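You operate a simulated robot arm through the tools that you are given. There is no shell and no other tool. Be economical: measure what you need, move in short steps, check, and stop when the job is done.

The job below is to be done with a simulated robot arm. You get a single attempt, and the scene is never put back.

TASK
Seat the black plug in the scrub basin and fill it to the blue line.
Fine: swing the spout over it first; the tap ends shut.

The check looks at the end state, three seconds after you hand in, the way a careful person would. Anything else that was tipped, shoved, dropped, spilled or broken makes it a failure.

THE ROBOT
A 6-joint arm with a two-finger parallel gripper, fixed in place. Base frame: the origin is at the foot of the arm, x ahead of it, y to its left, z up. Units: m, rad, N and s.
With the tool pointing down near the work surface it reaches from about 0.18 to 0.84 m from the base axis. Its first joint turns from -2.897 to 2.897 rad. Payload 3.91 kg.
The tool frame sits at the grasp point between the pads (the TCP): z along the fingers, y along the line on which they close. The tips reach 0.03 m beyond it. The gripper opens to 0.11 m. The fingers are 0.02 m wide and 0.01 m thick; the gripper's body (0.048 by 0.112 m) begins 0.055 m behind the TCP.
Orientation is told as [roll, pitch, yaw] about the base's x, y, z axes, in that order, counted from this pose: with the fingers straight down and closing along the base's y, the tool's x points along the base's -x, its y along +y and its z along -z.

THE INTERFACE
- The arm moves only by the tool move_arm. Its argument "steps" is a list that holds one entry, the list of rows, each a list of 7 numbers: the shift along the base's x, y, z in units of 30 mm (1.0 is 30 mm), then the turn, a rotation vector about the base's x, y, z in units of 8 degrees (1.0 is 8 degrees), then the finger opening in m, from 0 to 0.11. In form: [[[dx, dy, dz, wx, wy, wz, hand], ...]]. A call has 1 to 8 rows; each row shifts and turns the commanded pose from where the row before left it. A call with a number of a shift or a turn outside -1 to 1 is refused whole. A row lasts 0.2 s, in which the tool goes at most 0.05 m and 0.15 rad; a call with a longer step from one row to the next is refused whole, and so is a gripper value outside its range. Where a pose cannot be reached the arm comes as near as it can. A force on the tool above 90 N (or 10 N above the force at the start of the call, whichever is more), or a blocked arm, ends the call early, and 0.2 s more pass. The fingers move at their own pace (about 0.108 m/s each) and stop on an object; they squeeze with about 41 N. The grip force told is the motor's: it shows also when the fingers shut on nothing. Time passes only in rows, and 0.2 s behind the last, so rows that do not move let the fingers close. The reply holds the time, the measured pose of the TCP, the force on the tool along the base axes, the opening and the grip force, in the units named above and with some noise.
- Cameras (640 x 400 px; columns grow to the right, rows downward): "scene" is fixed at [0.0496, 0.6468, 1.6262]; the picture's right is [-0.65, -0.76, 0.00], its down [-0.67, 0.57, -0.48] and it looks along [0.37, -0.31, -0.88] (base axes); focal length 286 px, centre (320, 200). "wrist" rides on the gripper at [0.077, 0.007, -0.115] in the tool frame; the picture's right is [-0.09, 1.00, 0.00], its down [-0.80, -0.07, -0.59] and it looks along [-0.59, -0.05, 0.80] (tool axes); focal length 270 px, centre (320, 200). There is no depth. A picture from a camera that has moved, and an enlarged one, comes with that camera's place and axes in the base frame and with its lens.
- camera(camera): a new picture of that camera. The clock stands still meanwhile.
- lift_body(by): slides the trunk up (or, below 0, down) by that many m; the arm rides with it, the base frame stays. It gives what a move gives, with no picture.
- inspect(camera, box): a new picture of the part [left, top, right, bottom] of that camera's present view, enlarged. The clock stands still meanwhile.
- finish_job(): hands the job in; it is judged then, once.

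Go step by step. Nothing tells you positions but the pictures and the camera data: compare them with the known pose of the tool, close in by small moves and look again before you grip or let go. The budget is 120 turns and 76 pictures, counting those below and the enlarged ones. Unless the task says otherwise, let go and move clear before handing in, and close with one line.

The tools are called after "Emit:" as a command line: name --argument value ..., lists and objects as JSON in quotes. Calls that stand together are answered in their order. move_arm: Moves the arm, as the interface text tells. Its arguments: {"type":"object","properties":{"steps":{"type":"array","items":{"type":"array","items":{"type":"array","items":{"type":"number"}}}}},"required":["steps"]} The other tools are called the same way: lift_body (by) slides the trunk up or down; camera (camera) takes a picture; inspect (camera, box) takes an enlarged picture of a part of a camera's view; finish_job () hands the job in.

At the start:

```text
t: 0.0
eef_pos: [0.1754, 0.3128, 1.3022]
ee_rot: [0.001, 0.001, 0.0]
wrist_force: [-0.4, 0.5, 0.1]
finger_gap: 0.1101
finger_force: 0.1
trunk travel left (down, up): [-0.475, 0.065]
```

scene: 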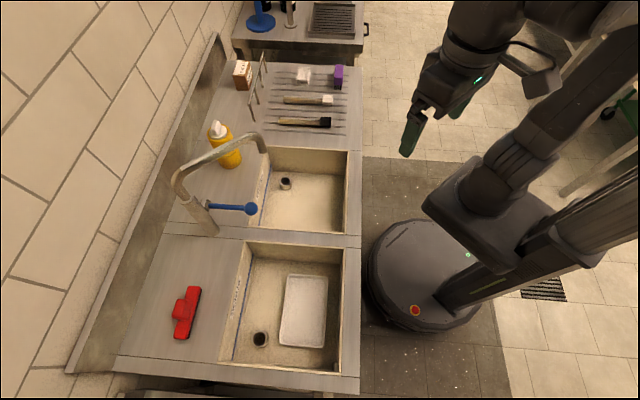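
wrist: 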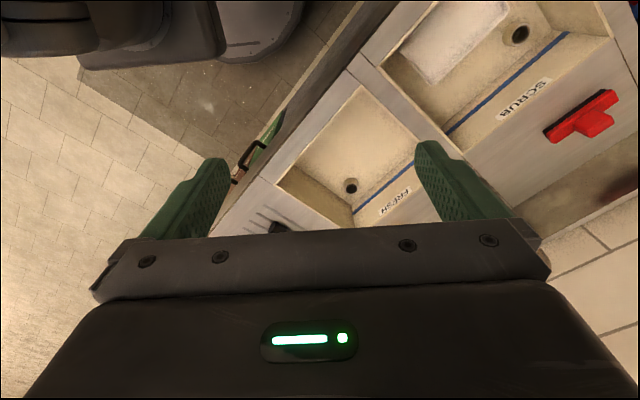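

I see two basins: the near one (in the scene picture) reads SCRUB with a tray and a drain hole, and the other reads FRESH. I'll look closer for the black plug and the tap.

Emit:
inspect --camera "scene" --box '[200, 220, 380, 390]'

Emit:
inspect --camera "scene" --box '[160, 110, 370, 250]'

Emit:
inspect --camera "scene" --box '[210, 0, 380, 140]'

```text
2.35 times, centred on (290, 305) of scene
camera zoom: at [0.0496, 0.6468, 1.6262], right [-0.65, -0.76, 0.0], down [-0.67, 0.57, -0.48], along [0.37, -0.31, -0.88], focal length 673 px, centre (391, -47)
```

zoom: 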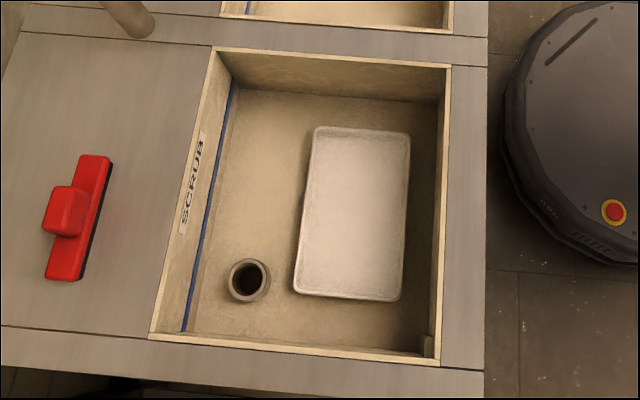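

```text
2.86 times, centred on (265, 180) of scene
camera zoom: at [0.0496, 0.6468, 1.6262], right [-0.65, -0.76, 0.0], down [-0.67, 0.57, -0.48], along [0.37, -0.31, -0.88], focal length 817 px, centre (477, 257)
```

zoom: 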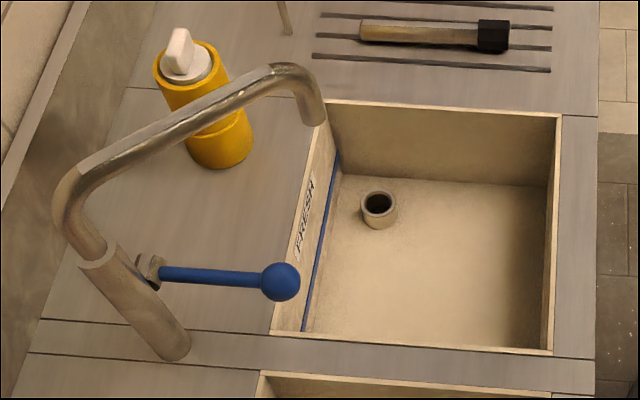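

```text
2.86 times, centred on (295, 70) of scene
camera zoom: at [0.0496, 0.6468, 1.6262], right [-0.65, -0.76, 0.0], down [-0.67, 0.57, -0.48], along [0.37, -0.31, -0.88], focal length 817 px, centre (391, 571)
```

zoom: 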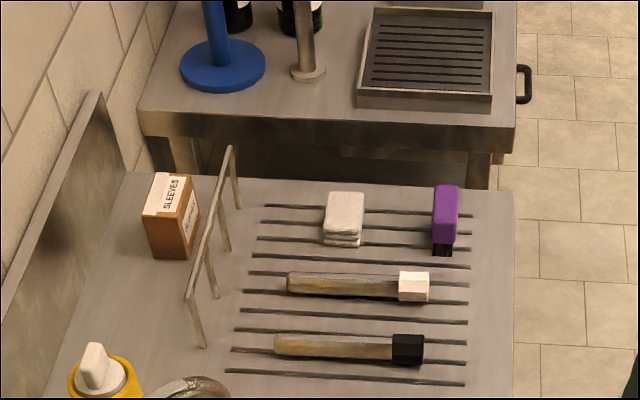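

The dowels lying on the drainboard end in a black and a white stub, so those are probably the plugs. I'll move the wrist camera over there for a closer look.

Emit:
move_arm --steps '[[[0.94, -0.76, -0.63, 0, 0, 0, 0.11], [0.94, -0.76, -0.63, 0, 0, 0, 0.11], [0.94, -0.76, -0.63, 0, 0, 0, 0.11], [0.94, -0.76, -0.63, 0, 0, 0, 0.11], [0.94, -0.76, -0.63, 0, 0, 0, 0.11], [0.94, -0.76, -0.63, 0, 0, 0, 0.11], [0.94, -0.76, -0.63, 0, 0, 0, 0.11], [0.94, -0.76, -0.63, 0, 0, 0, 0.11]]]'

Emit:
camera --camera "wrist"

Emit:
camera --camera "scene"

```text
t: 1.8
eef_pos: [0.4002, 0.1275, 1.1495]
ee_rot: [0.001, -0.001, 0.001]
wrist_force: [0.0, -0.3, -0.6]
finger_gap: 0.1099
finger_force: 0.1
trunk travel left (down, up): [-0.475, 0.065]
```

```text
70 pictures are left
camera wrist: at [0.3245, 0.1337, 1.2641], right [0.09, 1.0, 0.0], down [0.8, -0.07, 0.59], along [0.59, -0.05, -0.8], focal length 270 px, centre (320, 200)
```

wrist: 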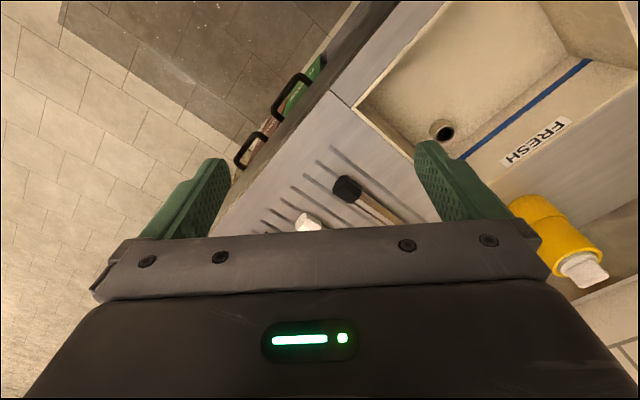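

```text
69 pictures are left
```

scene: 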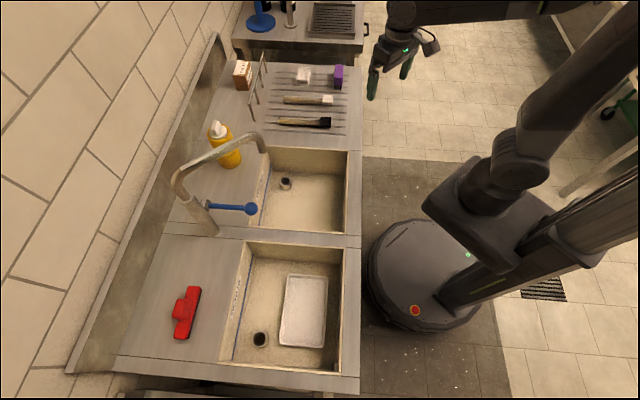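

Emit:
inspect --camera "wrist" --box '[240, 130, 440, 255]'

```text
3.20 times, centred on (340, 192) of wrist
camera zoom: at [0.3245, 0.1337, 1.2641], right [0.09, 1.0, 0.0], down [0.8, -0.07, 0.59], along [0.59, -0.05, -0.8], focal length 865 px, centre (256, 224)
```

zoom: 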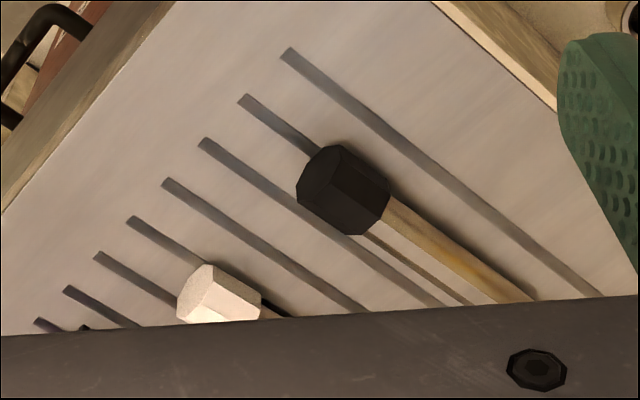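

The black octagonal plug is on a wooden handle lying at about (0.60, 0.155), with the handle pointing toward the wall. I'll turn the tool 45° to line up with it and look from nearer.

Emit:
move_arm --steps '[[[0.92, 0.18, -0.08, 0, 0, 0.703, 0.11], [0.92, 0.18, -0.08, 0, 0, 0.703, 0.11], [0.92, 0.18, -0.08, 0, 0, 0.703, 0.11], [0.92, 0.18, -0.08, 0, 0, 0.703, 0.11], [0.92, 0.18, -0.08, 0, 0, 0.703, 0.11], [0.92, 0.18, -0.08, 0, 0, 0.703, 0.11], [0.92, 0.18, -0.08, 0, 0, 0.703, 0.11], [0.92, 0.18, -0.08, 0, 0, 0.703, 0.11]]]'

Emit:
camera --camera "wrist"

```text
t: 3.6
eef_pos: [0.6219, 0.1724, 1.1327]
ee_rot: [0.0, -0.001, 0.787]
wrist_force: [-0.2, 0.1, -0.8]
finger_gap: 0.1099
finger_force: 0.0
trunk travel left (down, up): [-0.475, 0.065]
```

```text
67 pictures are left
camera wrist: at [0.5636, 0.1224, 1.2468], right [-0.64, 0.77, 0.0], down [0.62, 0.52, 0.59], along [0.45, 0.38, -0.8], focal length 270 px, centre (320, 200)
```

wrist: 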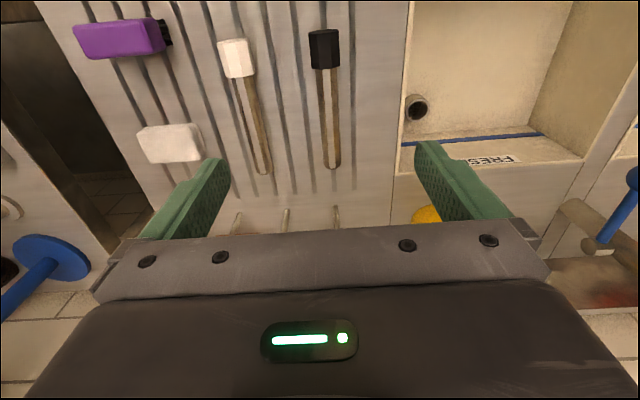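

The plug face is at about (0.581, 0.144), the handle end at (0.717, 0.280), and the axis runs at exactly 45°. I'll move above a grip point about 0.12 m from the plug face and lean the tool 30°, so the plug can later stand upright with the hand clear.

Emit:
move_arm --steps '[[[0.37, 0.47, -0.5, -0.665, 0.665, 0, 0.07], [0.37, 0.47, -0.5, -0.665, 0.665, 0, 0.07], [0.37, 0.47, -0.5, -0.665, 0.665, 0, 0.07], [0.37, 0.47, -0.5, -0.665, 0.665, 0, 0.07], [0, 0, -0.7, 0, 0, 0, 0.07], [0, 0, -0.7, 0, 0, 0, 0.07], [0, 0, 0, 0, 0, 0, 0.07]]]'

Emit:
camera --camera "wrist"

Emit:
camera --camera "scene"

```text
t: 5.2
eef_pos: [0.6482, 0.221, 1.0163]
ee_rot: [-0.001, 0.525, 0.785]
wrist_force: [1.1, 0.0, 0.2]
finger_gap: 0.0702
finger_force: 0.1
out of reach, approached as far as the arm can: row 4
trunk travel left (down, up): [-0.475, 0.065]
```

```text
66 pictures are left
camera wrist: at [0.6379, 0.2186, 1.1539], right [-0.65, 0.76, -0.04], down [0.75, 0.65, 0.11], along [0.11, 0.04, -0.99], focal length 270 px, centre (320, 200)
```

wrist: 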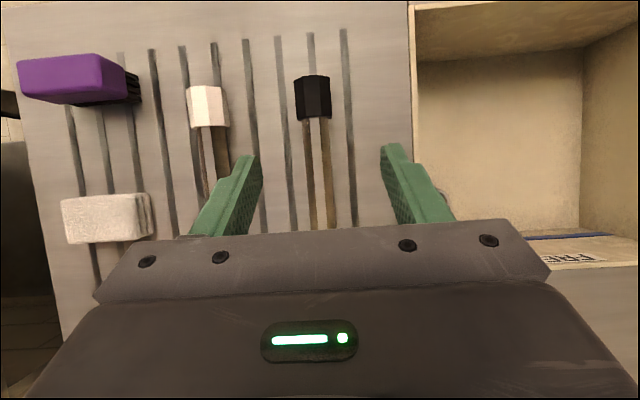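

```text
65 pictures are left
```

scene: 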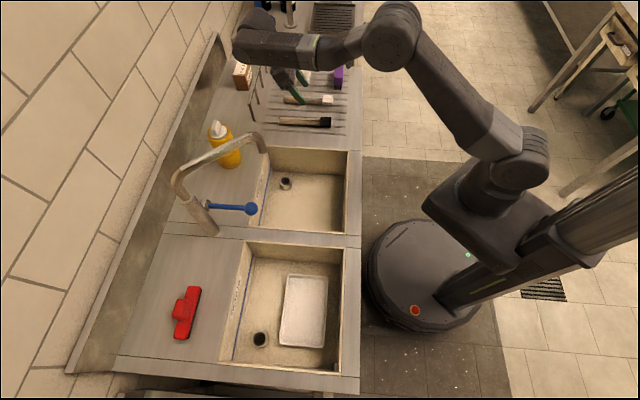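

The tilt is reached and the handle is nearly centred between the fingers, about 7 mm off. I'll correct that and go partway down.

Emit:
move_arm --steps '[[[0.1, 0.02, -0.72, 0, 0, 0, 0.07], [0.1, 0.02, -0.72, 0, 0, 0, 0.07], [0.1, 0.02, -0.72, 0, 0, 0, 0.07], [0.1, 0.02, -0.72, 0, 0, 0, 0.07], [0, 0, 0, 0, 0, 0, 0.07]]]'

Emit:
camera --camera "wrist"

```text
t: 6.4
eef_pos: [0.6594, 0.2238, 0.931]
ee_rot: [-0.001, 0.526, 0.784]
wrist_force: [0.3, -0.4, 0.0]
finger_gap: 0.0701
finger_force: 0.0
trunk travel left (down, up): [-0.475, 0.065]
```

```text
64 pictures are left
camera wrist: at [0.6485, 0.2216, 1.0678], right [-0.65, 0.76, -0.04], down [0.75, 0.65, 0.11], along [0.11, 0.04, -0.99], focal length 270 px, centre (320, 200)
```

wrist: 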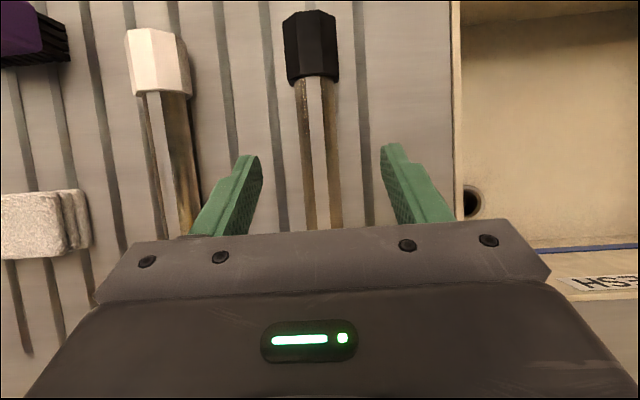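

The handle is centred between the fingers. I'll go down to grip height.

Emit:
move_arm --steps '[[[0.02, -0.02, -0.55, 0, 0, 0, 0.07], [0.02, -0.02, -0.55, 0, 0, 0, 0.07], [0, 0, -0.55, 0, 0, 0, 0.07], [0, 0, 0, 0, 0, 0, 0.07]]]'

Emit:
camera --camera "wrist"

Emit:
inspect --camera "scene" --box '[230, 50, 370, 140]'

```text
t: 7.4
eef_pos: [0.6596, 0.2205, 0.8815]
ee_rot: [-0.001, 0.525, 0.786]
wrist_force: [0.4, -0.7, 2.9]
finger_gap: 0.0698
finger_force: 0.1
trunk travel left (down, up): [-0.475, 0.065]
```

```text
63 pictures are left
camera wrist: at [0.6499, 0.2196, 1.0185], right [-0.65, 0.76, -0.04], down [0.75, 0.65, 0.11], along [0.11, 0.04, -0.99], focal length 270 px, centre (320, 200)
```

wrist: 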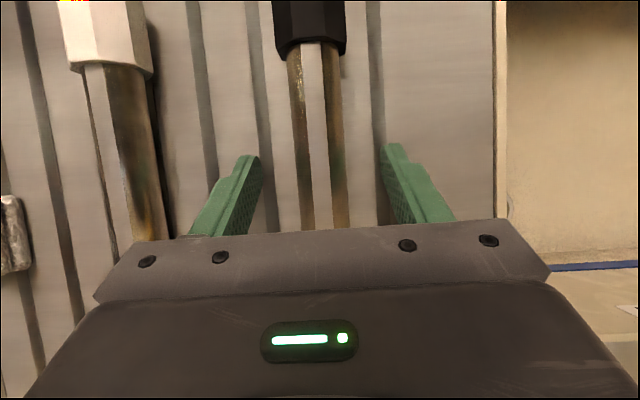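

```text
4.44 times, centred on (300, 95) of scene
camera zoom: at [0.0496, 0.6468, 1.6262], right [-0.65, -0.76, 0.0], down [-0.67, 0.57, -0.48], along [0.37, -0.31, -0.88], focal length 1271 px, centre (409, 667)
```

zoom: 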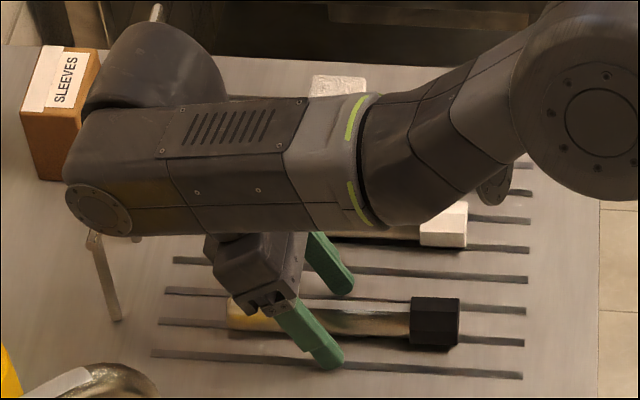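

The fingers straddle the handle, so I'll close on it.

Emit:
move_arm --steps '[[[0, 0, 0.03, 0, 0, 0, 0.0], [0, 0, 0, 0, 0, 0, 0.0], [0, 0, 0, 0, 0, 0, 0.0]]]'

Emit:
camera --camera "wrist"

```text
t: 8.2
eef_pos: [0.6621, 0.2216, 0.8812]
ee_rot: [0.0, 0.525, 0.786]
wrist_force: [0.3, 0.5, -0.6]
finger_gap: 0.0266
finger_force: 41.0
trunk travel left (down, up): [-0.475, 0.065]
```

```text
61 pictures are left
camera wrist: at [0.6504, 0.219, 1.0192], right [-0.65, 0.76, -0.04], down [0.75, 0.65, 0.11], along [0.11, 0.04, -0.99], focal length 270 px, centre (320, 200)
```

wrist: 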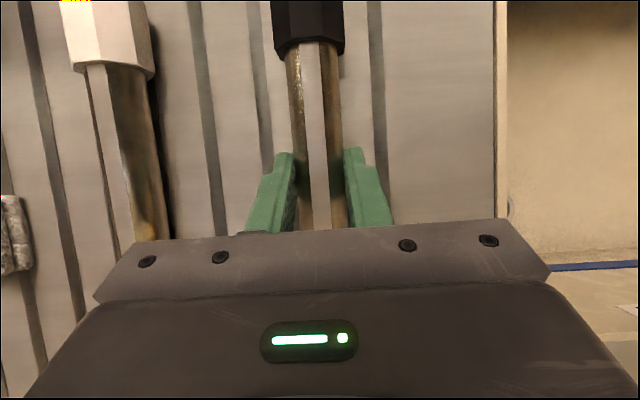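

The handle is gripped. I'll lift it straight up.

Emit:
move_arm --steps '[[[0, 0, 0.5, 0, 0, 0, 0.0], [0, 0, 0.8, 0, 0, 0, 0.0], [-0.3, -0.3, 0.9, 0, 0, 0, 0.0], [-0.7, -0.5, 0.9, 0, 0, 0, 0.0], [-0.9, -0.4, 0.9, 0, 0, 0, 0.0], [-0.9, -0.2, 0.9, 0, 0, 0, 0.0], [-0.9, 0, 0.9, 0, 0, 0, 0.0], [-0.9, 0, 0.5, 0, 0, 0, 0.0]]]'

Emit:
camera --camera "wrist"

Emit:
camera --camera "scene"

```text
t: 10.0
eef_pos: [0.5228, 0.1783, 1.0715]
ee_rot: [0.0, 0.525, 0.785]
wrist_force: [-0.7, -0.1, 1.0]
finger_gap: 0.0
finger_force: 37.8
trunk travel left (down, up): [-0.475, 0.065]
```

```text
60 pictures are left
camera wrist: at [0.5115, 0.1761, 1.2095], right [-0.65, 0.76, -0.04], down [0.75, 0.65, 0.11], along [0.11, 0.04, -0.99], focal length 270 px, centre (320, 200)
```

wrist: 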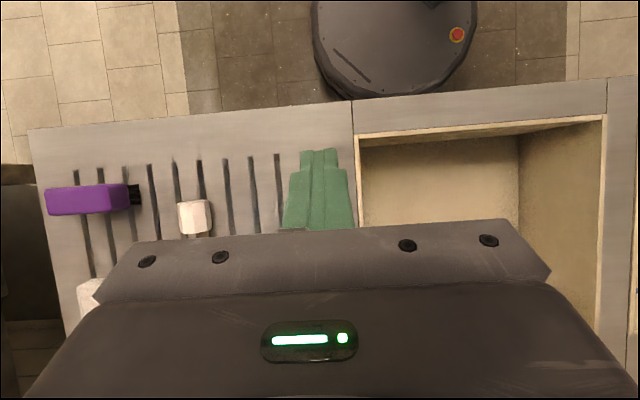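

```text
59 pictures are left
```

scene: 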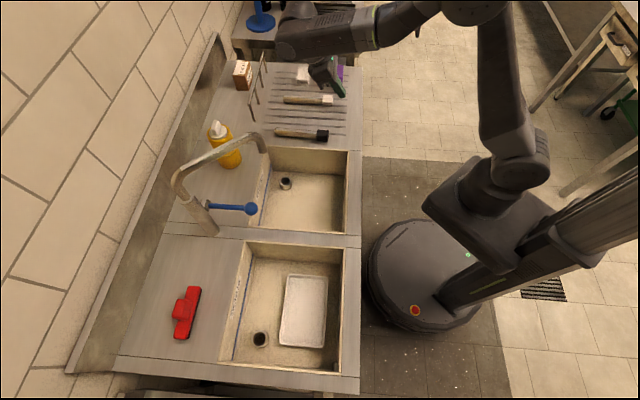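

The plug slipped out. The tilted fingers only caught the top of the handle, and it's back on the drainboard. I'll retry with less tilt, a lower pad position and a grip nearer the handle's end, after measuring again.

Emit:
move_arm --steps '[[[0.7, 0.1, 0, 0.665, -0.665, 0, 0.07], [0.95, 0.2, 0, 0.665, -0.665, 0, 0.07], [0.95, 0.25, -0.3, 0, 0, 0, 0.07], [0.95, 0.25, -0.3, 0, 0, 0, 0.07], [0.95, 0.25, -0.3, 0, 0, 0, 0.07], [0, 0, 0, 0, 0, 0, 0.07]]]'

Emit:
camera --camera "wrist"

Emit:
inspect --camera "scene" --box '[230, 50, 370, 140]'

```text
t: 11.4
eef_pos: [0.659, 0.21, 1.044]
ee_rot: [-0.001, 0.264, 0.784]
wrist_force: [0.6, 0.5, 0.0]
finger_gap: 0.0703
finger_force: 0.0
trunk travel left (down, up): [-0.475, 0.065]
```

```text
58 pictures are left
camera wrist: at [0.6226, 0.1827, 1.1746], right [-0.64, 0.76, -0.02], down [0.71, 0.61, 0.37], along [0.29, 0.22, -0.93], focal length 270 px, centre (320, 200)
```

wrist: 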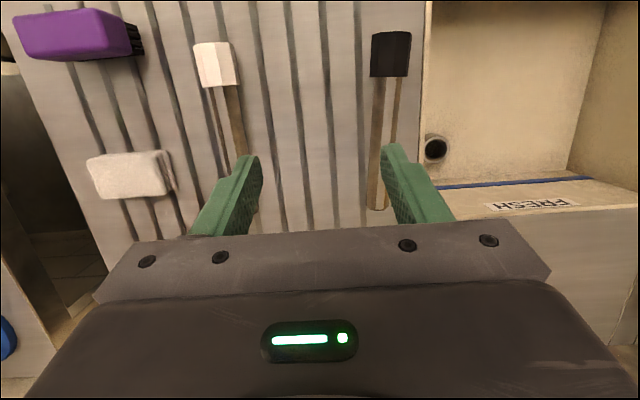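

```text
4.44 times, centred on (300, 95) of scene
camera zoom: at [0.0496, 0.6468, 1.6262], right [-0.65, -0.76, 0.0], down [-0.67, 0.57, -0.48], along [0.37, -0.31, -0.88], focal length 1271 px, centre (409, 667)
```

zoom: 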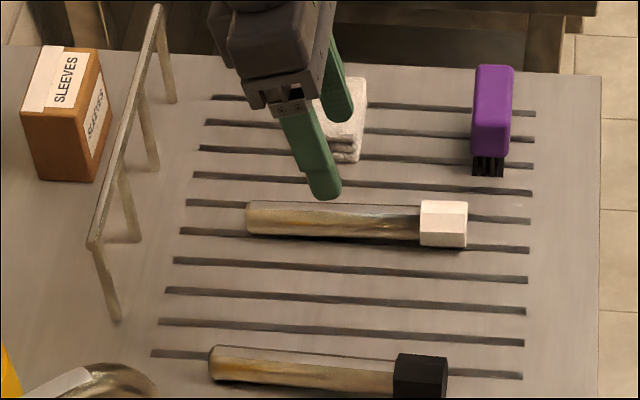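

The plug now lies about 5 cm closer to the FRESH basin, with its face at (0.542, 0.194) and its tail at (0.683, 0.319). I'll go above a grip point nearer the tail.

Emit:
move_arm --steps '[[[0, 0.76, -0.5, 0, 0, -0.375, 0.06], [0, 0.76, -0.8, 0, 0, 0, 0.06], [0, 0.76, -0.8, 0, 0, 0, 0.06], [0.05, 0.76, -0.8, 0, 0, 0, 0.06], [0, 0, -0.8, 0, 0, 0, 0.06], [0, 0, 0, 0, 0, 0, 0.06]]]'

Emit:
camera --camera "wrist"

Emit:
inspect --camera "scene" --box '[230, 50, 370, 140]'

```text
t: 12.8
eef_pos: [0.6607, 0.3032, 0.9319]
ee_rot: [0.001, 0.265, 0.734]
wrist_force: [-0.2, -0.1, -0.9]
finger_gap: 0.0601
finger_force: 0.0
trunk travel left (down, up): [-0.475, 0.065]
```

```text
56 pictures are left
camera wrist: at [0.6231, 0.2777, 1.0626], right [-0.6, 0.8, -0.02], down [0.74, 0.57, 0.37], along [0.3, 0.2, -0.93], focal length 270 px, centre (320, 200)
```

wrist: 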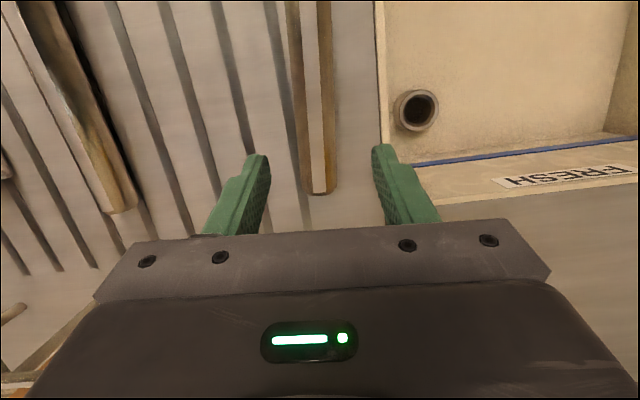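

```text
4.44 times, centred on (300, 95) of scene
camera zoom: at [0.0496, 0.6468, 1.6262], right [-0.65, -0.76, 0.0], down [-0.67, 0.57, -0.48], along [0.37, -0.31, -0.88], focal length 1271 px, centre (409, 667)
```

zoom: 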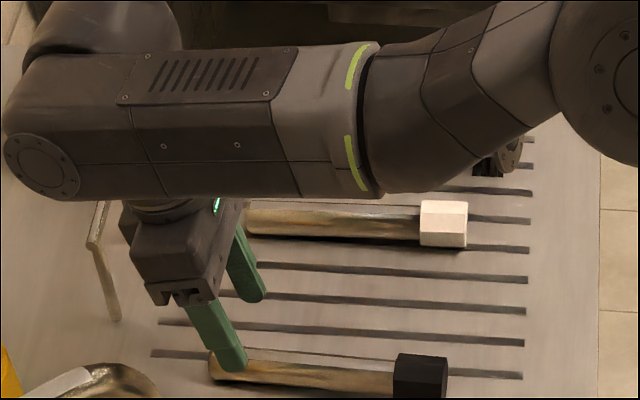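

The handle's tail is centred between the fingers, so I'll go down to the grip height.

Emit:
move_arm --steps '[[[0, 0, -0.6, 0, 0, 0, 0.06], [0, 0, -0.6, 0, 0, 0, 0.06], [0, 0, -0.57, 0, 0, 0, 0.06], [0, 0, 0, 0, 0, 0, 0.06]]]'

```text
t: 13.8
eef_pos: [0.6595, 0.3018, 0.881]
ee_rot: [-0.002, 0.259, 0.734]
wrist_force: [1.9, 1.2, 17.8]
finger_gap: 0.0595
finger_force: 0.0
trunk travel left (down, up): [-0.475, 0.065]
```

The tips touch the counter here. I'll ease off by a millimetre and close.

Emit:
move_arm --steps '[[[0, 0, 0.05, 0, 0, 0, 0.06], [0, 0, 0, 0, 0, 0, 0.0], [0, 0, 0, 0, 0, 0, 0.0], [0, 0, 0, 0, 0, 0, 0.0]]]'

Emit:
camera --camera "wrist"

```text
t: 14.8
eef_pos: [0.6583, 0.3025, 0.8816]
ee_rot: [0.0, 0.259, 0.734]
wrist_force: [-7.6, 10.1, 13.4]
finger_gap: 0.0249
finger_force: 40.6
trunk travel left (down, up): [-0.475, 0.065]
```

```text
54 pictures are left
camera wrist: at [0.6213, 0.2768, 1.012], right [-0.6, 0.8, -0.02], down [0.74, 0.57, 0.37], along [0.31, 0.2, -0.93], focal length 270 px, centre (320, 200)
```

wrist: 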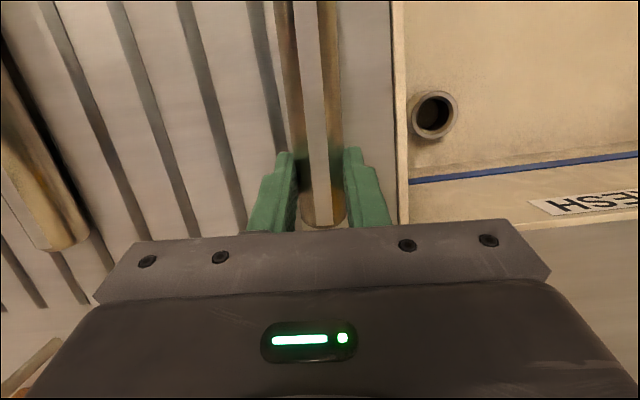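

Emit:
move_arm --steps '[[[0, 0, 0.2, 0, 0, 0, 0.0], [0, 0, 0.3, 0, 0, 0, 0.0], [0, 0, 0.3, 0, 0, 0, 0.0], [0, 0, 0.3, 0, 0, 0, 0.0], [0, 0, 0.3, 0, 0, 0, 0.0]]]'

Emit:
camera --camera "wrist"

Emit:
inspect --camera "scene" --box '[230, 50, 370, 140]'

```text
t: 16.0
eef_pos: [0.659, 0.3014, 0.9242]
ee_rot: [0.0, 0.262, 0.733]
wrist_force: [1.3, 0.1, -1.4]
finger_gap: 0.0248
finger_force: 41.0
trunk travel left (down, up): [-0.475, 0.065]
```

```text
53 pictures are left
camera wrist: at [0.6222, 0.2758, 1.0545], right [-0.6, 0.8, -0.02], down [0.74, 0.57, 0.37], along [0.3, 0.2, -0.93], focal length 270 px, centre (320, 200)
```

wrist: 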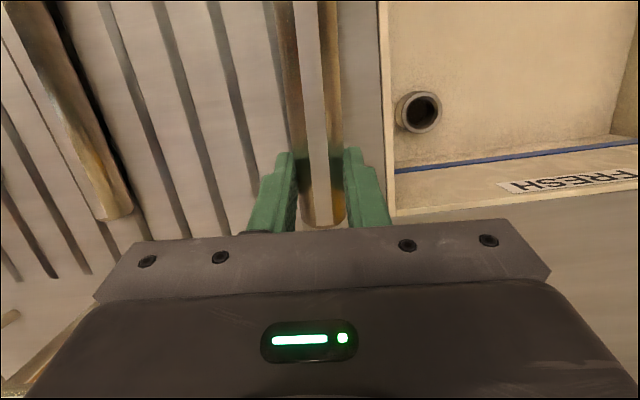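

```text
4.44 times, centred on (300, 95) of scene
camera zoom: at [0.0496, 0.6468, 1.6262], right [-0.65, -0.76, 0.0], down [-0.67, 0.57, -0.48], along [0.37, -0.31, -0.88], focal length 1271 px, centre (409, 667)
```

zoom: 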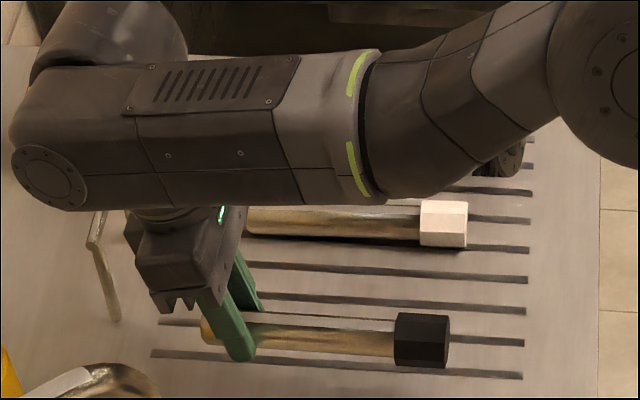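

It's held firmly. I'll lift higher and draw it back toward the robot.

Emit:
move_arm --steps '[[[0, 0, 0.7, 0, 0, 0, 0.0], [-0.3, -0.3, 0.8, 0, 0, 0, 0.0], [-0.6, -0.5, 0.8, 0, 0, 0, 0.0], [-0.8, -0.6, 0.8, 0, 0, 0, 0.0], [-0.8, -0.6, 0.8, 0, 0, 0, 0.0], [-0.8, -0.6, 0.8, 0, 0, 0, 0.0], [-0.7, -0.5, 0.8, 0, 0, 0, 0.0], [-0.5, -0.3, 0.6, 0, 0, 0, 0.0]]]'

Emit:
move_arm --steps '[[[0, 0, 0, 0.3, -0.333, 0, 0.0], [0, 0, 0, 0.629, -0.698, 0, 0.0], [0, 0, 0, 0.629, -0.698, 0, 0.0], [0, 0, 0, 0.629, -0.698, 0, 0.0], [0, 0, 0, 0.629, -0.698, 0, 0.0], [0, 0, 0, 0.629, -0.698, 0, 0.0]]]'

Emit:
camera --camera "wrist"

Emit:
camera --camera "scene"

```text
t: 17.8
eef_pos: [0.5266, 0.2006, 1.107]
ee_rot: [0.001, 0.264, 0.735]
wrist_force: [-0.5, -0.2, -1.2]
finger_gap: 0.0248
finger_force: 40.8
trunk travel left (down, up): [-0.475, 0.065]
```

```text
t: 19.2
eef_pos: [0.5246, 0.1995, 1.1067]
ee_rot: [0.001, -0.457, 0.732]
wrist_force: [0.1, 0.0, -0.9]
finger_gap: 0.025
finger_force: 40.7
trunk travel left (down, up): [-0.475, 0.065]
```

```text
51 pictures are left
camera wrist: at [0.4317, 0.1234, 1.1751], right [-0.61, 0.79, 0.04], down [0.39, 0.25, 0.89], along [0.69, 0.55, -0.46], focal length 270 px, centre (320, 200)
```

wrist: 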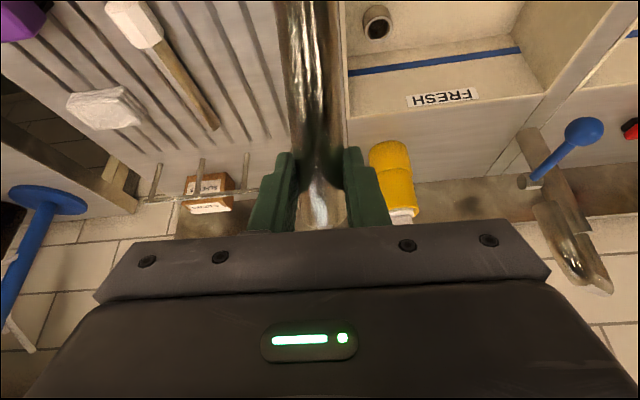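

```text
50 pictures are left
```

scene: 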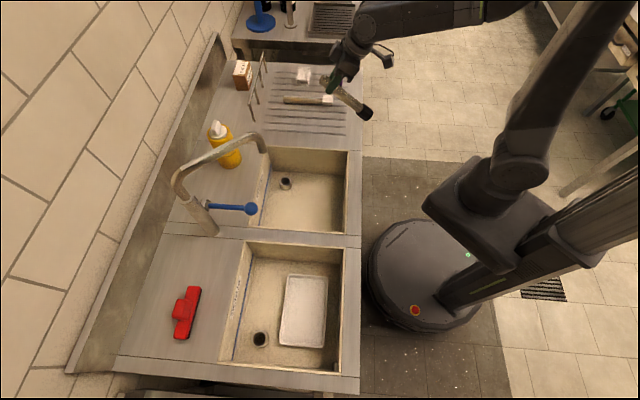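

The plug is held and half rotated. Now I'll carry it over toward the scrub basin, turning to face it, and measure the drain again on the way.

Emit:
move_arm --steps '[[[-0.5, 0.2, 0, 0, 0, 0.2, 0.0], [-0.95, 0.55, 0.1, 0, 0, 0.24, 0.0], [-0.95, 0.55, 0.1, 0, 0, 0.24, 0.0], [-0.95, 0.55, 0.1, 0, 0, 0.24, 0.0], [-0.95, 0.6, 0.1, 0, 0, 0.24, 0.0], [-0.95, 0.6, 0, 0, 0, 0.24, 0.0], [-0.95, 0.6, 0, 0, 0, 0.24, 0.0]]]'

Emit:
move_arm --steps '[[[-0.95, 0.6, 0, 0, 0, 0.24, 0.0], [-0.95, 0.6, 0, 0, 0, 0.24, 0.0], [-0.95, 0.6, 0, 0, 0, 0.24, 0.0], [-0.95, 0.6, 0, 0, 0, 0.24, 0.0], [-0.95, 0.6, 0, 0, 0, 0.24, 0.0], [-0.95, 0.6, 0, 0, 0, 0.24, 0.0], [-0.5, 0.6, 0, 0, 0, 0.24, 0.0]]]'

Emit:
camera --camera "wrist"

Emit:
camera --camera "scene"

```text
t: 20.8
eef_pos: [0.3393, 0.3083, 1.1195]
ee_rot: [-0.001, -0.455, 0.964]
wrist_force: [-0.2, -0.7, -0.1]
finger_gap: 0.0251
finger_force: 41.2
trunk travel left (down, up): [-0.475, 0.065]
```

```text
t: 22.4
eef_pos: [0.1509, 0.4343, 1.1183]
ee_rot: [0.001, -0.455, 1.198]
wrist_force: [0.4, 0.1, -0.5]
finger_gap: 0.0248
finger_force: 41.3
trunk travel left (down, up): [-0.475, 0.065]
```

```text
49 pictures are left
camera wrist: at [0.1019, 0.325, 1.1863], right [-0.9, 0.44, 0.04], down [0.23, 0.4, 0.89], along [0.37, 0.81, -0.46], focal length 270 px, centre (320, 200)
```

wrist: 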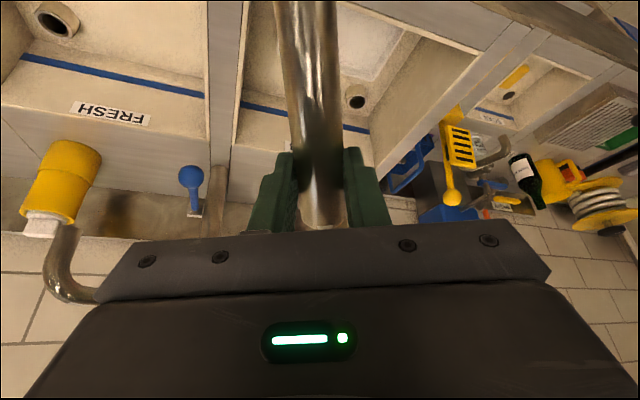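

```text
48 pictures are left
```

scene: 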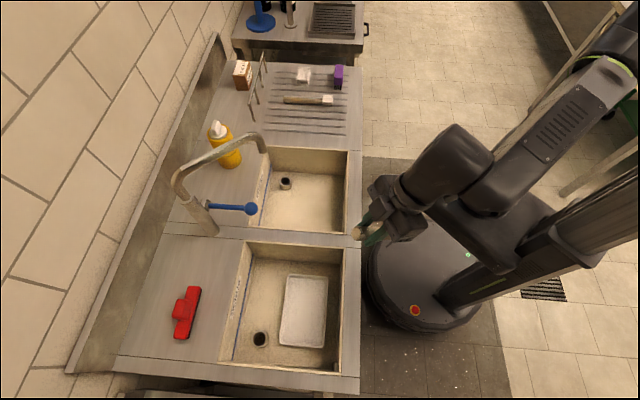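

Emit:
inspect --camera "wrist" --box '[320, 70, 400, 120]'

Emit:
inspect --camera "scene" --box '[220, 310, 300, 360]'

```text
8.00 times, centred on (360, 95) of wrist
camera zoom: at [0.1019, 0.325, 1.1863], right [-0.9, 0.44, 0.04], down [0.23, 0.4, 0.89], along [0.37, 0.81, -0.46], focal length 2162 px, centre (0, 1040)
```

zoom: 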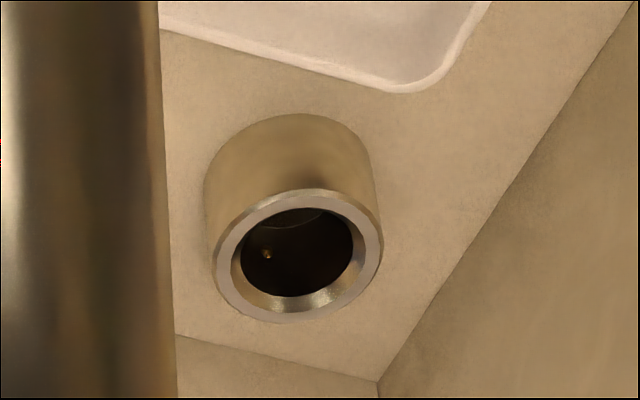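

```text
8.00 times, centred on (260, 335) of scene
camera zoom: at [0.0496, 0.6468, 1.6262], right [-0.65, -0.76, 0.0], down [-0.67, 0.57, -0.48], along [0.37, -0.31, -0.88], focal length 2288 px, centre (800, -880)
```

zoom: 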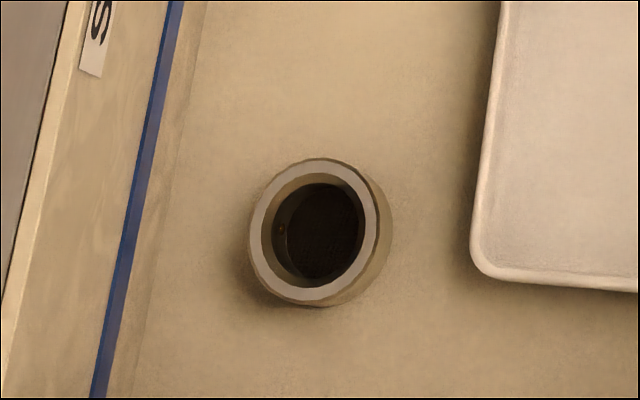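

The drain collar is at (0.197, 0.750) with its top at z = 0.731, and it has a chamfered mouth. Now I'll stand the plug upright while advancing over the basin.

Emit:
move_arm --steps '[[[0.13, 0.7, 0, 0.815, -0.319, 0, 0.0], [0.13, 0.8, 0, 0.815, -0.319, 0, 0.0], [0.13, 0.8, 0, 0.815, -0.319, 0, 0.0], [0.13, 0.8, 0, 0.815, -0.319, 0, 0.0], [0.13, 0.8, 0, 0.815, -0.319, 0, 0.0], [0.13, 0.8, 0, 0.815, -0.319, 0, 0.0], [0.13, 0.8, 0, 0.815, -0.319, 0, 0.0], [0, 0, 0, 0, 0, 0, 0]]]'

Emit:
camera --camera "wrist"

Emit:
camera --camera "scene"

```text
t: 24.2
eef_pos: [0.1763, 0.5828, 1.1299]
ee_rot: [-0.007, -1.234, 1.188]
wrist_force: [0.6, 1.4, -0.7]
finger_gap: 0.0248
finger_force: 41.3
out of reach, approached as far as the arm can: row 4, 5
trunk travel left (down, up): [-0.475, 0.065]
```

```text
45 pictures are left
camera wrist: at [0.1203, 0.4616, 1.0947], right [-0.91, 0.41, 0.08], down [-0.05, -0.3, 0.95], along [0.41, 0.86, 0.29], focal length 270 px, centre (320, 200)
```

wrist: 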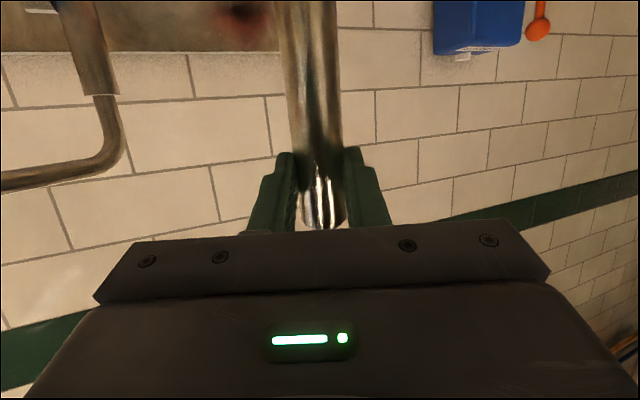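

```text
44 pictures are left
```

scene: 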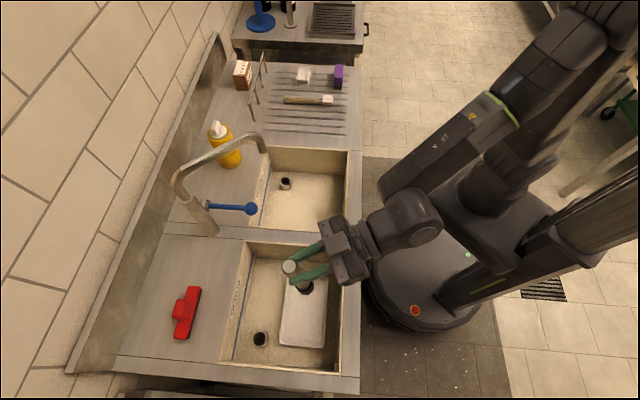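

Emit:
inspect --camera "scene" --box '[230, 230, 390, 330]'

```text
4.00 times, centred on (310, 280) of scene
camera zoom: at [0.0496, 0.6468, 1.6262], right [-0.65, -0.76, 0.0], down [-0.67, 0.57, -0.48], along [0.37, -0.31, -0.88], focal length 1144 px, centre (360, -120)
```

zoom: 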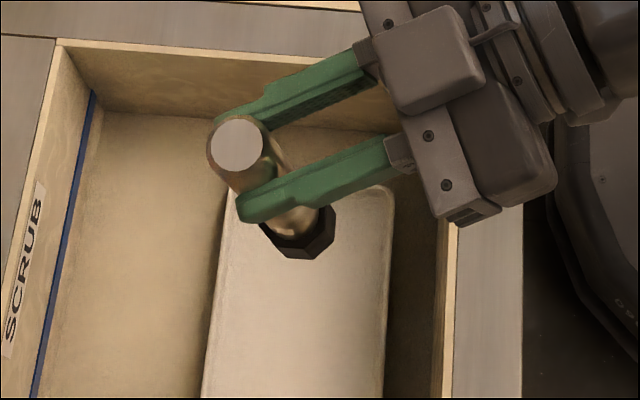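

The plug leans only about 5° short of vertical. I'll finish the turn and move above the drain.

Emit:
move_arm --steps '[[[0.075, 0.83, -0.4, 0.3, -0.12, 0, 0.0], [0.075, 0.83, -0.6, 0.3, -0.12, 0, 0.0], [0.075, 0.83, -0.8, 0, 0, 0, 0.0], [0.075, 0.83, -0.8, 0, 0, 0, 0.0], [0.075, 0.83, -0.8, 0, 0, 0, 0.0], [0.075, 0.83, -0.8, 0, 0, 0, 0.0], [0, 0, 0, 0, 0, 0, 0]]]'

Emit:
inspect --camera "scene" --box '[190, 270, 350, 370]'

Emit:
camera --camera "wrist"

```text
t: 25.8
eef_pos: [0.189, 0.731, 1.0028]
ee_rot: [-0.006, -1.324, 1.185]
wrist_force: [0.3, 1.0, -1.4]
finger_gap: 0.0248
finger_force: 40.8
trunk travel left (down, up): [-0.475, 0.065]
```

```text
4.00 times, centred on (270, 320) of scene
camera zoom: at [0.0496, 0.6468, 1.6262], right [-0.65, -0.76, 0.0], down [-0.67, 0.57, -0.48], along [0.37, -0.31, -0.88], focal length 1144 px, centre (520, -280)
```

zoom: 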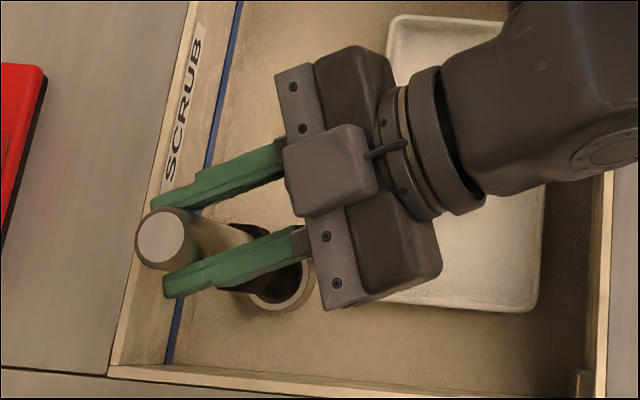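

```text
41 pictures are left
camera wrist: at [0.1346, 0.6131, 0.9564], right [-0.91, 0.4, 0.08], down [-0.08, -0.38, 0.92], along [0.4, 0.84, 0.38], focal length 270 px, centre (320, 200)
```

wrist: 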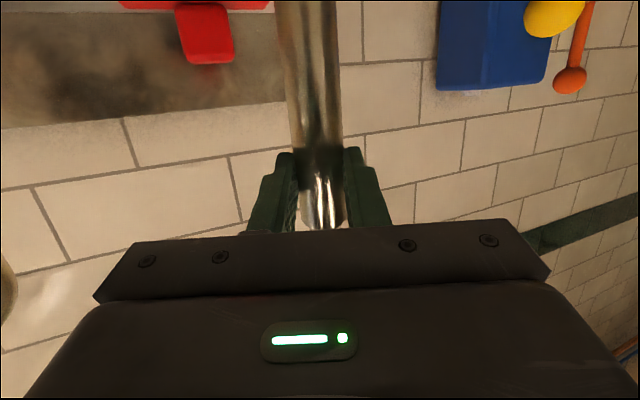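

Emit:
inspect --camera "scene" --box '[220, 315, 284, 355]'

```text
10.00 times, centred on (252, 335) of scene
camera zoom: at [0.0496, 0.6468, 1.6262], right [-0.65, -0.76, 0.0], down [-0.67, 0.57, -0.48], along [0.37, -0.31, -0.88], focal length 2860 px, centre (1000, -1150)
```

zoom: 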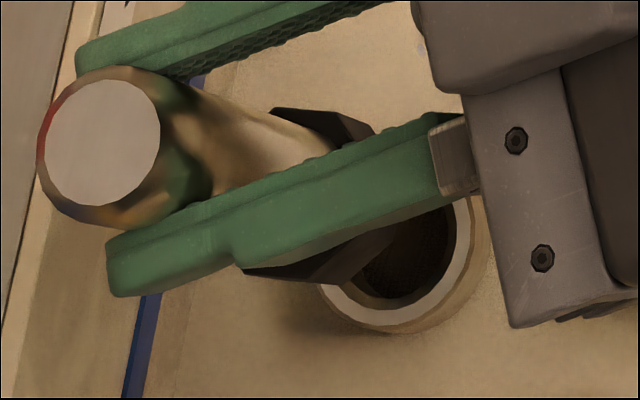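

The plug is vertical and over the drain to within a few millimetres. I'll lower it until it sits just above the collar.

Emit:
move_arm --steps '[[[0, 0, -0.7, 0, 0, 0, 0.0], [0, 0, -0.7, 0, 0, 0, 0.0], [0, 0, -0.7, 0, 0, 0, 0.0], [0, 0, -0.7, 0, 0, 0, 0.0], [0, 0, -0.5, 0, 0, 0, 0.0], [0, 0, 0, 0, 0, 0, 0.0]]]'

Emit:
inspect --camera "scene" --box '[220, 310, 300, 360]'

Emit:
camera --camera "scene"

```text
t: 27.2
eef_pos: [0.1866, 0.7325, 0.9041]
ee_rot: [-0.016, -1.324, 1.188]
wrist_force: [0.0, 0.6, 0.0]
finger_gap: 0.0249
finger_force: 41.6
out of reach, approached as far as the arm can: row 5
trunk travel left (down, up): [-0.475, 0.065]
```

```text
8.00 times, centred on (260, 335) of scene
camera zoom: at [0.0496, 0.6468, 1.6262], right [-0.65, -0.76, 0.0], down [-0.67, 0.57, -0.48], along [0.37, -0.31, -0.88], focal length 2288 px, centre (800, -880)
```

zoom: 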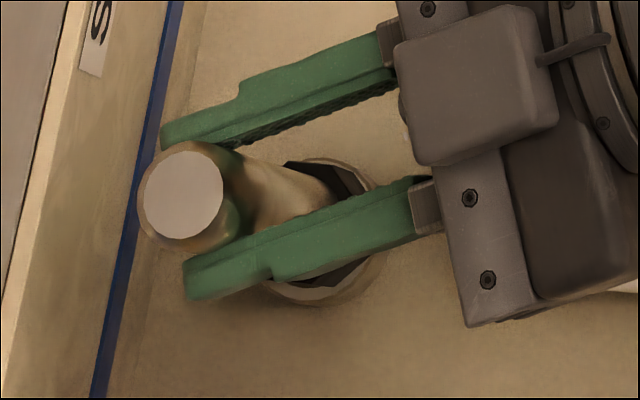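

```text
38 pictures are left
```

scene: 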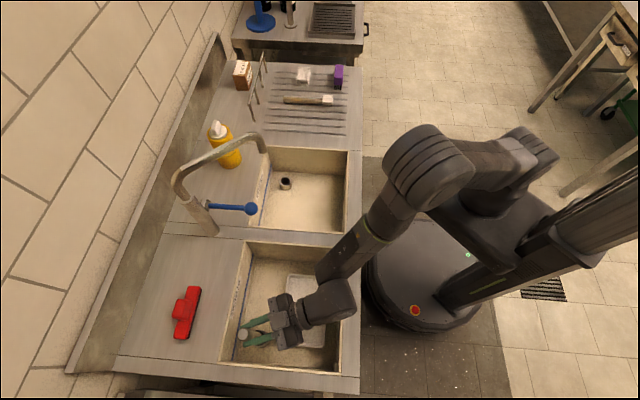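

The arm is near a limit here, so I'll use the trunk to lower the plug the rest of the way in small steps.

Emit:
lift_body --by -0.012

Emit:
move_arm --steps '[[[0.08, 0.02, 0, 0, 0, 0, 0.0], [0, 0, 0, 0, 0, 0, 0.0]]]'

Emit:
inspect --camera "scene" --box '[220, 310, 300, 360]'

```text
t: 27.8
eef_pos: [0.1879, 0.7316, 0.8927]
ee_rot: [-0.017, -1.321, 1.186]
wrist_force: [-0.2, 0.9, -0.1]
finger_gap: 0.0248
finger_force: 41.1
trunk travel left (down, up): [-0.463, 0.077]
```

```text
t: 28.4
eef_pos: [0.1896, 0.732, 0.892]
ee_rot: [-0.018, -1.322, 1.187]
wrist_force: [-0.1, -0.9, -1.7]
finger_gap: 0.0248
finger_force: 41.2
trunk travel left (down, up): [-0.463, 0.077]
```

```text
8.00 times, centred on (260, 335) of scene
camera zoom: at [0.0496, 0.6468, 1.6262], right [-0.65, -0.76, 0.0], down [-0.67, 0.57, -0.48], along [0.37, -0.31, -0.88], focal length 2288 px, centre (800, -880)
```

zoom: 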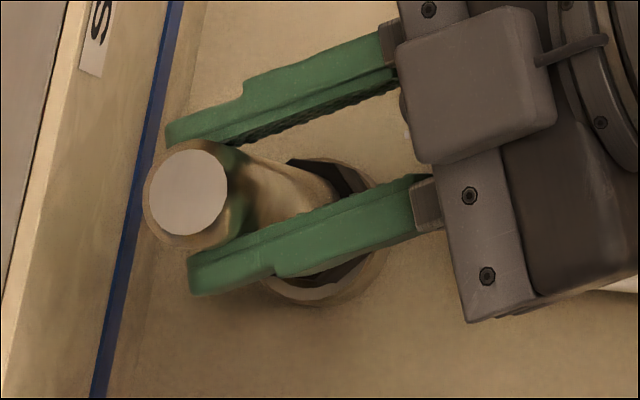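

Emit:
lift_body --by -0.012

Emit:
lift_body --by -0.008

```text
t: 29.0
eef_pos: [0.1899, 0.731, 0.8864]
ee_rot: [-0.014, -1.333, 1.181]
wrist_force: [-0.8, -3.2, 27.1]
finger_gap: 0.025
finger_force: 41.1
trunk travel left (down, up): [-0.451, 0.089]
```

```text
t: 29.6
eef_pos: [0.1883, 0.7307, 0.8865]
ee_rot: [-0.009, -1.349, 1.174]
wrist_force: [-1.0, -7.2, 59.0]
finger_gap: 0.0248
finger_force: 40.8
trunk travel left (down, up): [-0.443, 0.097]
```

Emit:
inspect --camera "scene" --box '[220, 310, 300, 360]'

```text
8.00 times, centred on (260, 335) of scene
camera zoom: at [0.0496, 0.6468, 1.6262], right [-0.65, -0.76, 0.0], down [-0.67, 0.57, -0.48], along [0.37, -0.31, -0.88], focal length 2288 px, centre (800, -880)
```

zoom: 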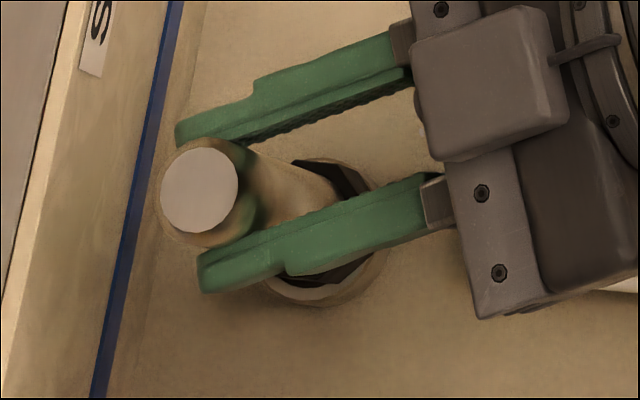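

Emit:
inspect --camera "scene" --box '[240, 320, 280, 345]'

```text
16.00 times, centred on (260, 332) of scene
camera zoom: at [0.0496, 0.6468, 1.6262], right [-0.65, -0.76, 0.0], down [-0.67, 0.57, -0.48], along [0.37, -0.31, -0.88], focal length 4576 px, centre (1280, -1920)
```

zoom: 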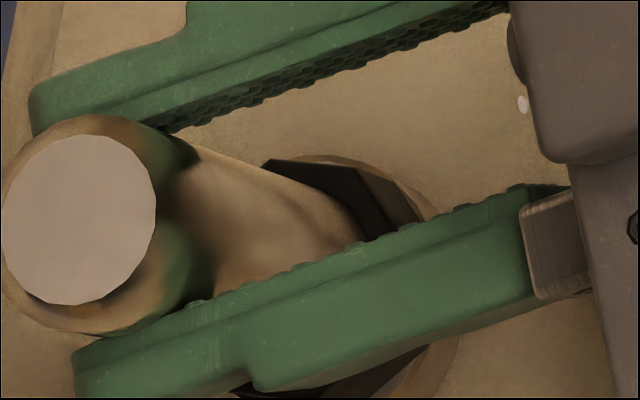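

The plug stops with its face at about the collar's rim, so I doubt the black end fits in. I'll measure the identical FRESH drain mouth and the white plug's ends for comparison.

Emit:
inspect --camera "scene" --box '[265, 171, 305, 196]'

Emit:
inspect --camera "scene" --box '[270, 80, 350, 130]'

```text
16.00 times, centred on (285, 184) of scene
camera zoom: at [0.0496, 0.6468, 1.6262], right [-0.65, -0.76, 0.0], down [-0.67, 0.57, -0.48], along [0.37, -0.31, -0.88], focal length 4576 px, centre (880, 464)
```

zoom: 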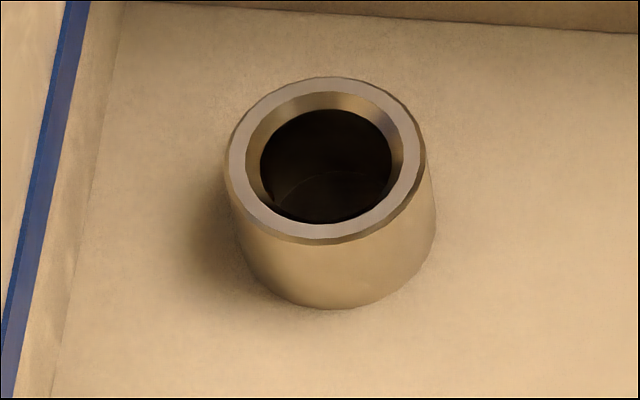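

```text
8.00 times, centred on (310, 105) of scene
camera zoom: at [0.0496, 0.6468, 1.6262], right [-0.65, -0.76, 0.0], down [-0.67, 0.57, -0.48], along [0.37, -0.31, -0.88], focal length 2288 px, centre (400, 960)
```

zoom: 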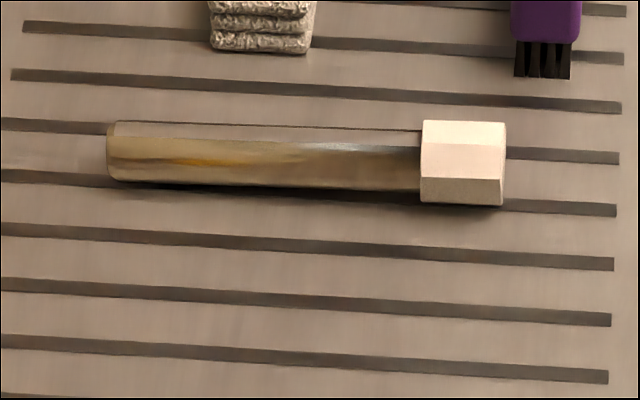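

The bore is about 30 mm. The 38 mm black head can't enter it, but the bevelled 25 mm shank fits, so the plug goes in shank-down with the black head as the cap. I have to turn it over: lift off, lay it back on the drainboard, and regrip it by the head.

Emit:
lift_body --by 0.032

Emit:
move_arm --steps '[[[-0.075, -0.5, 0.8, 0, 0, 0, 0.0], [-0.075, -0.6, 0.8, 0, 0, 0, 0.0], [-0.075, -0.7, 0.8, 0, 0, 0, 0.0], [-0.075, -0.83, 0.8, 0, 0, 0, 0.0], [-0.075, -0.83, 0.8, 0, 0, 0, 0.0], [-0.075, -0.83, 0.8, -0.3, 0.12, 0, 0.0], [-0.075, -0.83, 0.6, -0.3, 0.12, 0, 0.0], [0, 0, 0, 0, 0, 0, 0.0]]]'

```text
t: 30.3
eef_pos: [0.1883, 0.7314, 0.9022]
ee_rot: [-0.023, -1.317, 1.189]
wrist_force: [0.2, 0.0, -0.7]
finger_gap: 0.0251
finger_force: 41.1
trunk travel left (down, up): [-0.475, 0.065]
```

```text
t: 32.1
eef_pos: [0.171, 0.5805, 1.0671]
ee_rot: [-0.023, -1.23, 1.189]
wrist_force: [0.7, 0.0, -0.5]
finger_gap: 0.0249
finger_force: 41.4
out of reach, approached as far as the arm can: row 5
trunk travel left (down, up): [-0.475, 0.065]
```

Emit:
move_arm --steps '[[[0, -0.5, 0.5, -0.815, 0.319, 0, 0.0], [0, -0.6, 0.5, -0.815, 0.319, 0, 0.0], [0, -0.8, 0.5, -0.815, 0.319, 0, 0.0], [0, -0.8, 0.2, -0.815, 0.319, 0, 0.0], [0.3, -0.8, 0.2, -0.815, 0.319, 0, 0.0], [0.5, -0.8, 0, -0.815, 0.319, 0, 0.0], [0, 0, 0, 0, 0, 0, 0.0]]]'

Emit:
move_arm --steps '[[[0.95, -0.55, 0, 0, 0, -0.24, 0.0], [0.95, -0.6, 0, 0, 0, -0.24, 0.0], [0.95, -0.6, 0, 0, 0, -0.24, 0.0], [0.95, -0.6, 0, 0, 0, -0.24, 0.0], [0.95, -0.6, 0, 0, 0, -0.24, 0.0], [0.95, -0.6, 0, 0, 0, -0.24, 0.0], [0.95, -0.6, 0, 0, 0, -0.24, 0.0], [0.95, -0.5, 0, 0, 0, -0.24, 0.0]]]'

```text
t: 33.7
eef_pos: [0.1969, 0.451, 1.1244]
ee_rot: [-0.029, -0.497, 1.196]
wrist_force: [0.7, -0.5, -1.3]
finger_gap: 0.0248
finger_force: 41.3
trunk travel left (down, up): [-0.475, 0.065]
```

```text
t: 35.5
eef_pos: [0.4244, 0.3128, 1.1221]
ee_rot: [-0.029, -0.5, 0.925]
wrist_force: [-0.5, -0.9, -1.4]
finger_gap: 0.025
finger_force: 41.6
trunk travel left (down, up): [-0.475, 0.065]
```

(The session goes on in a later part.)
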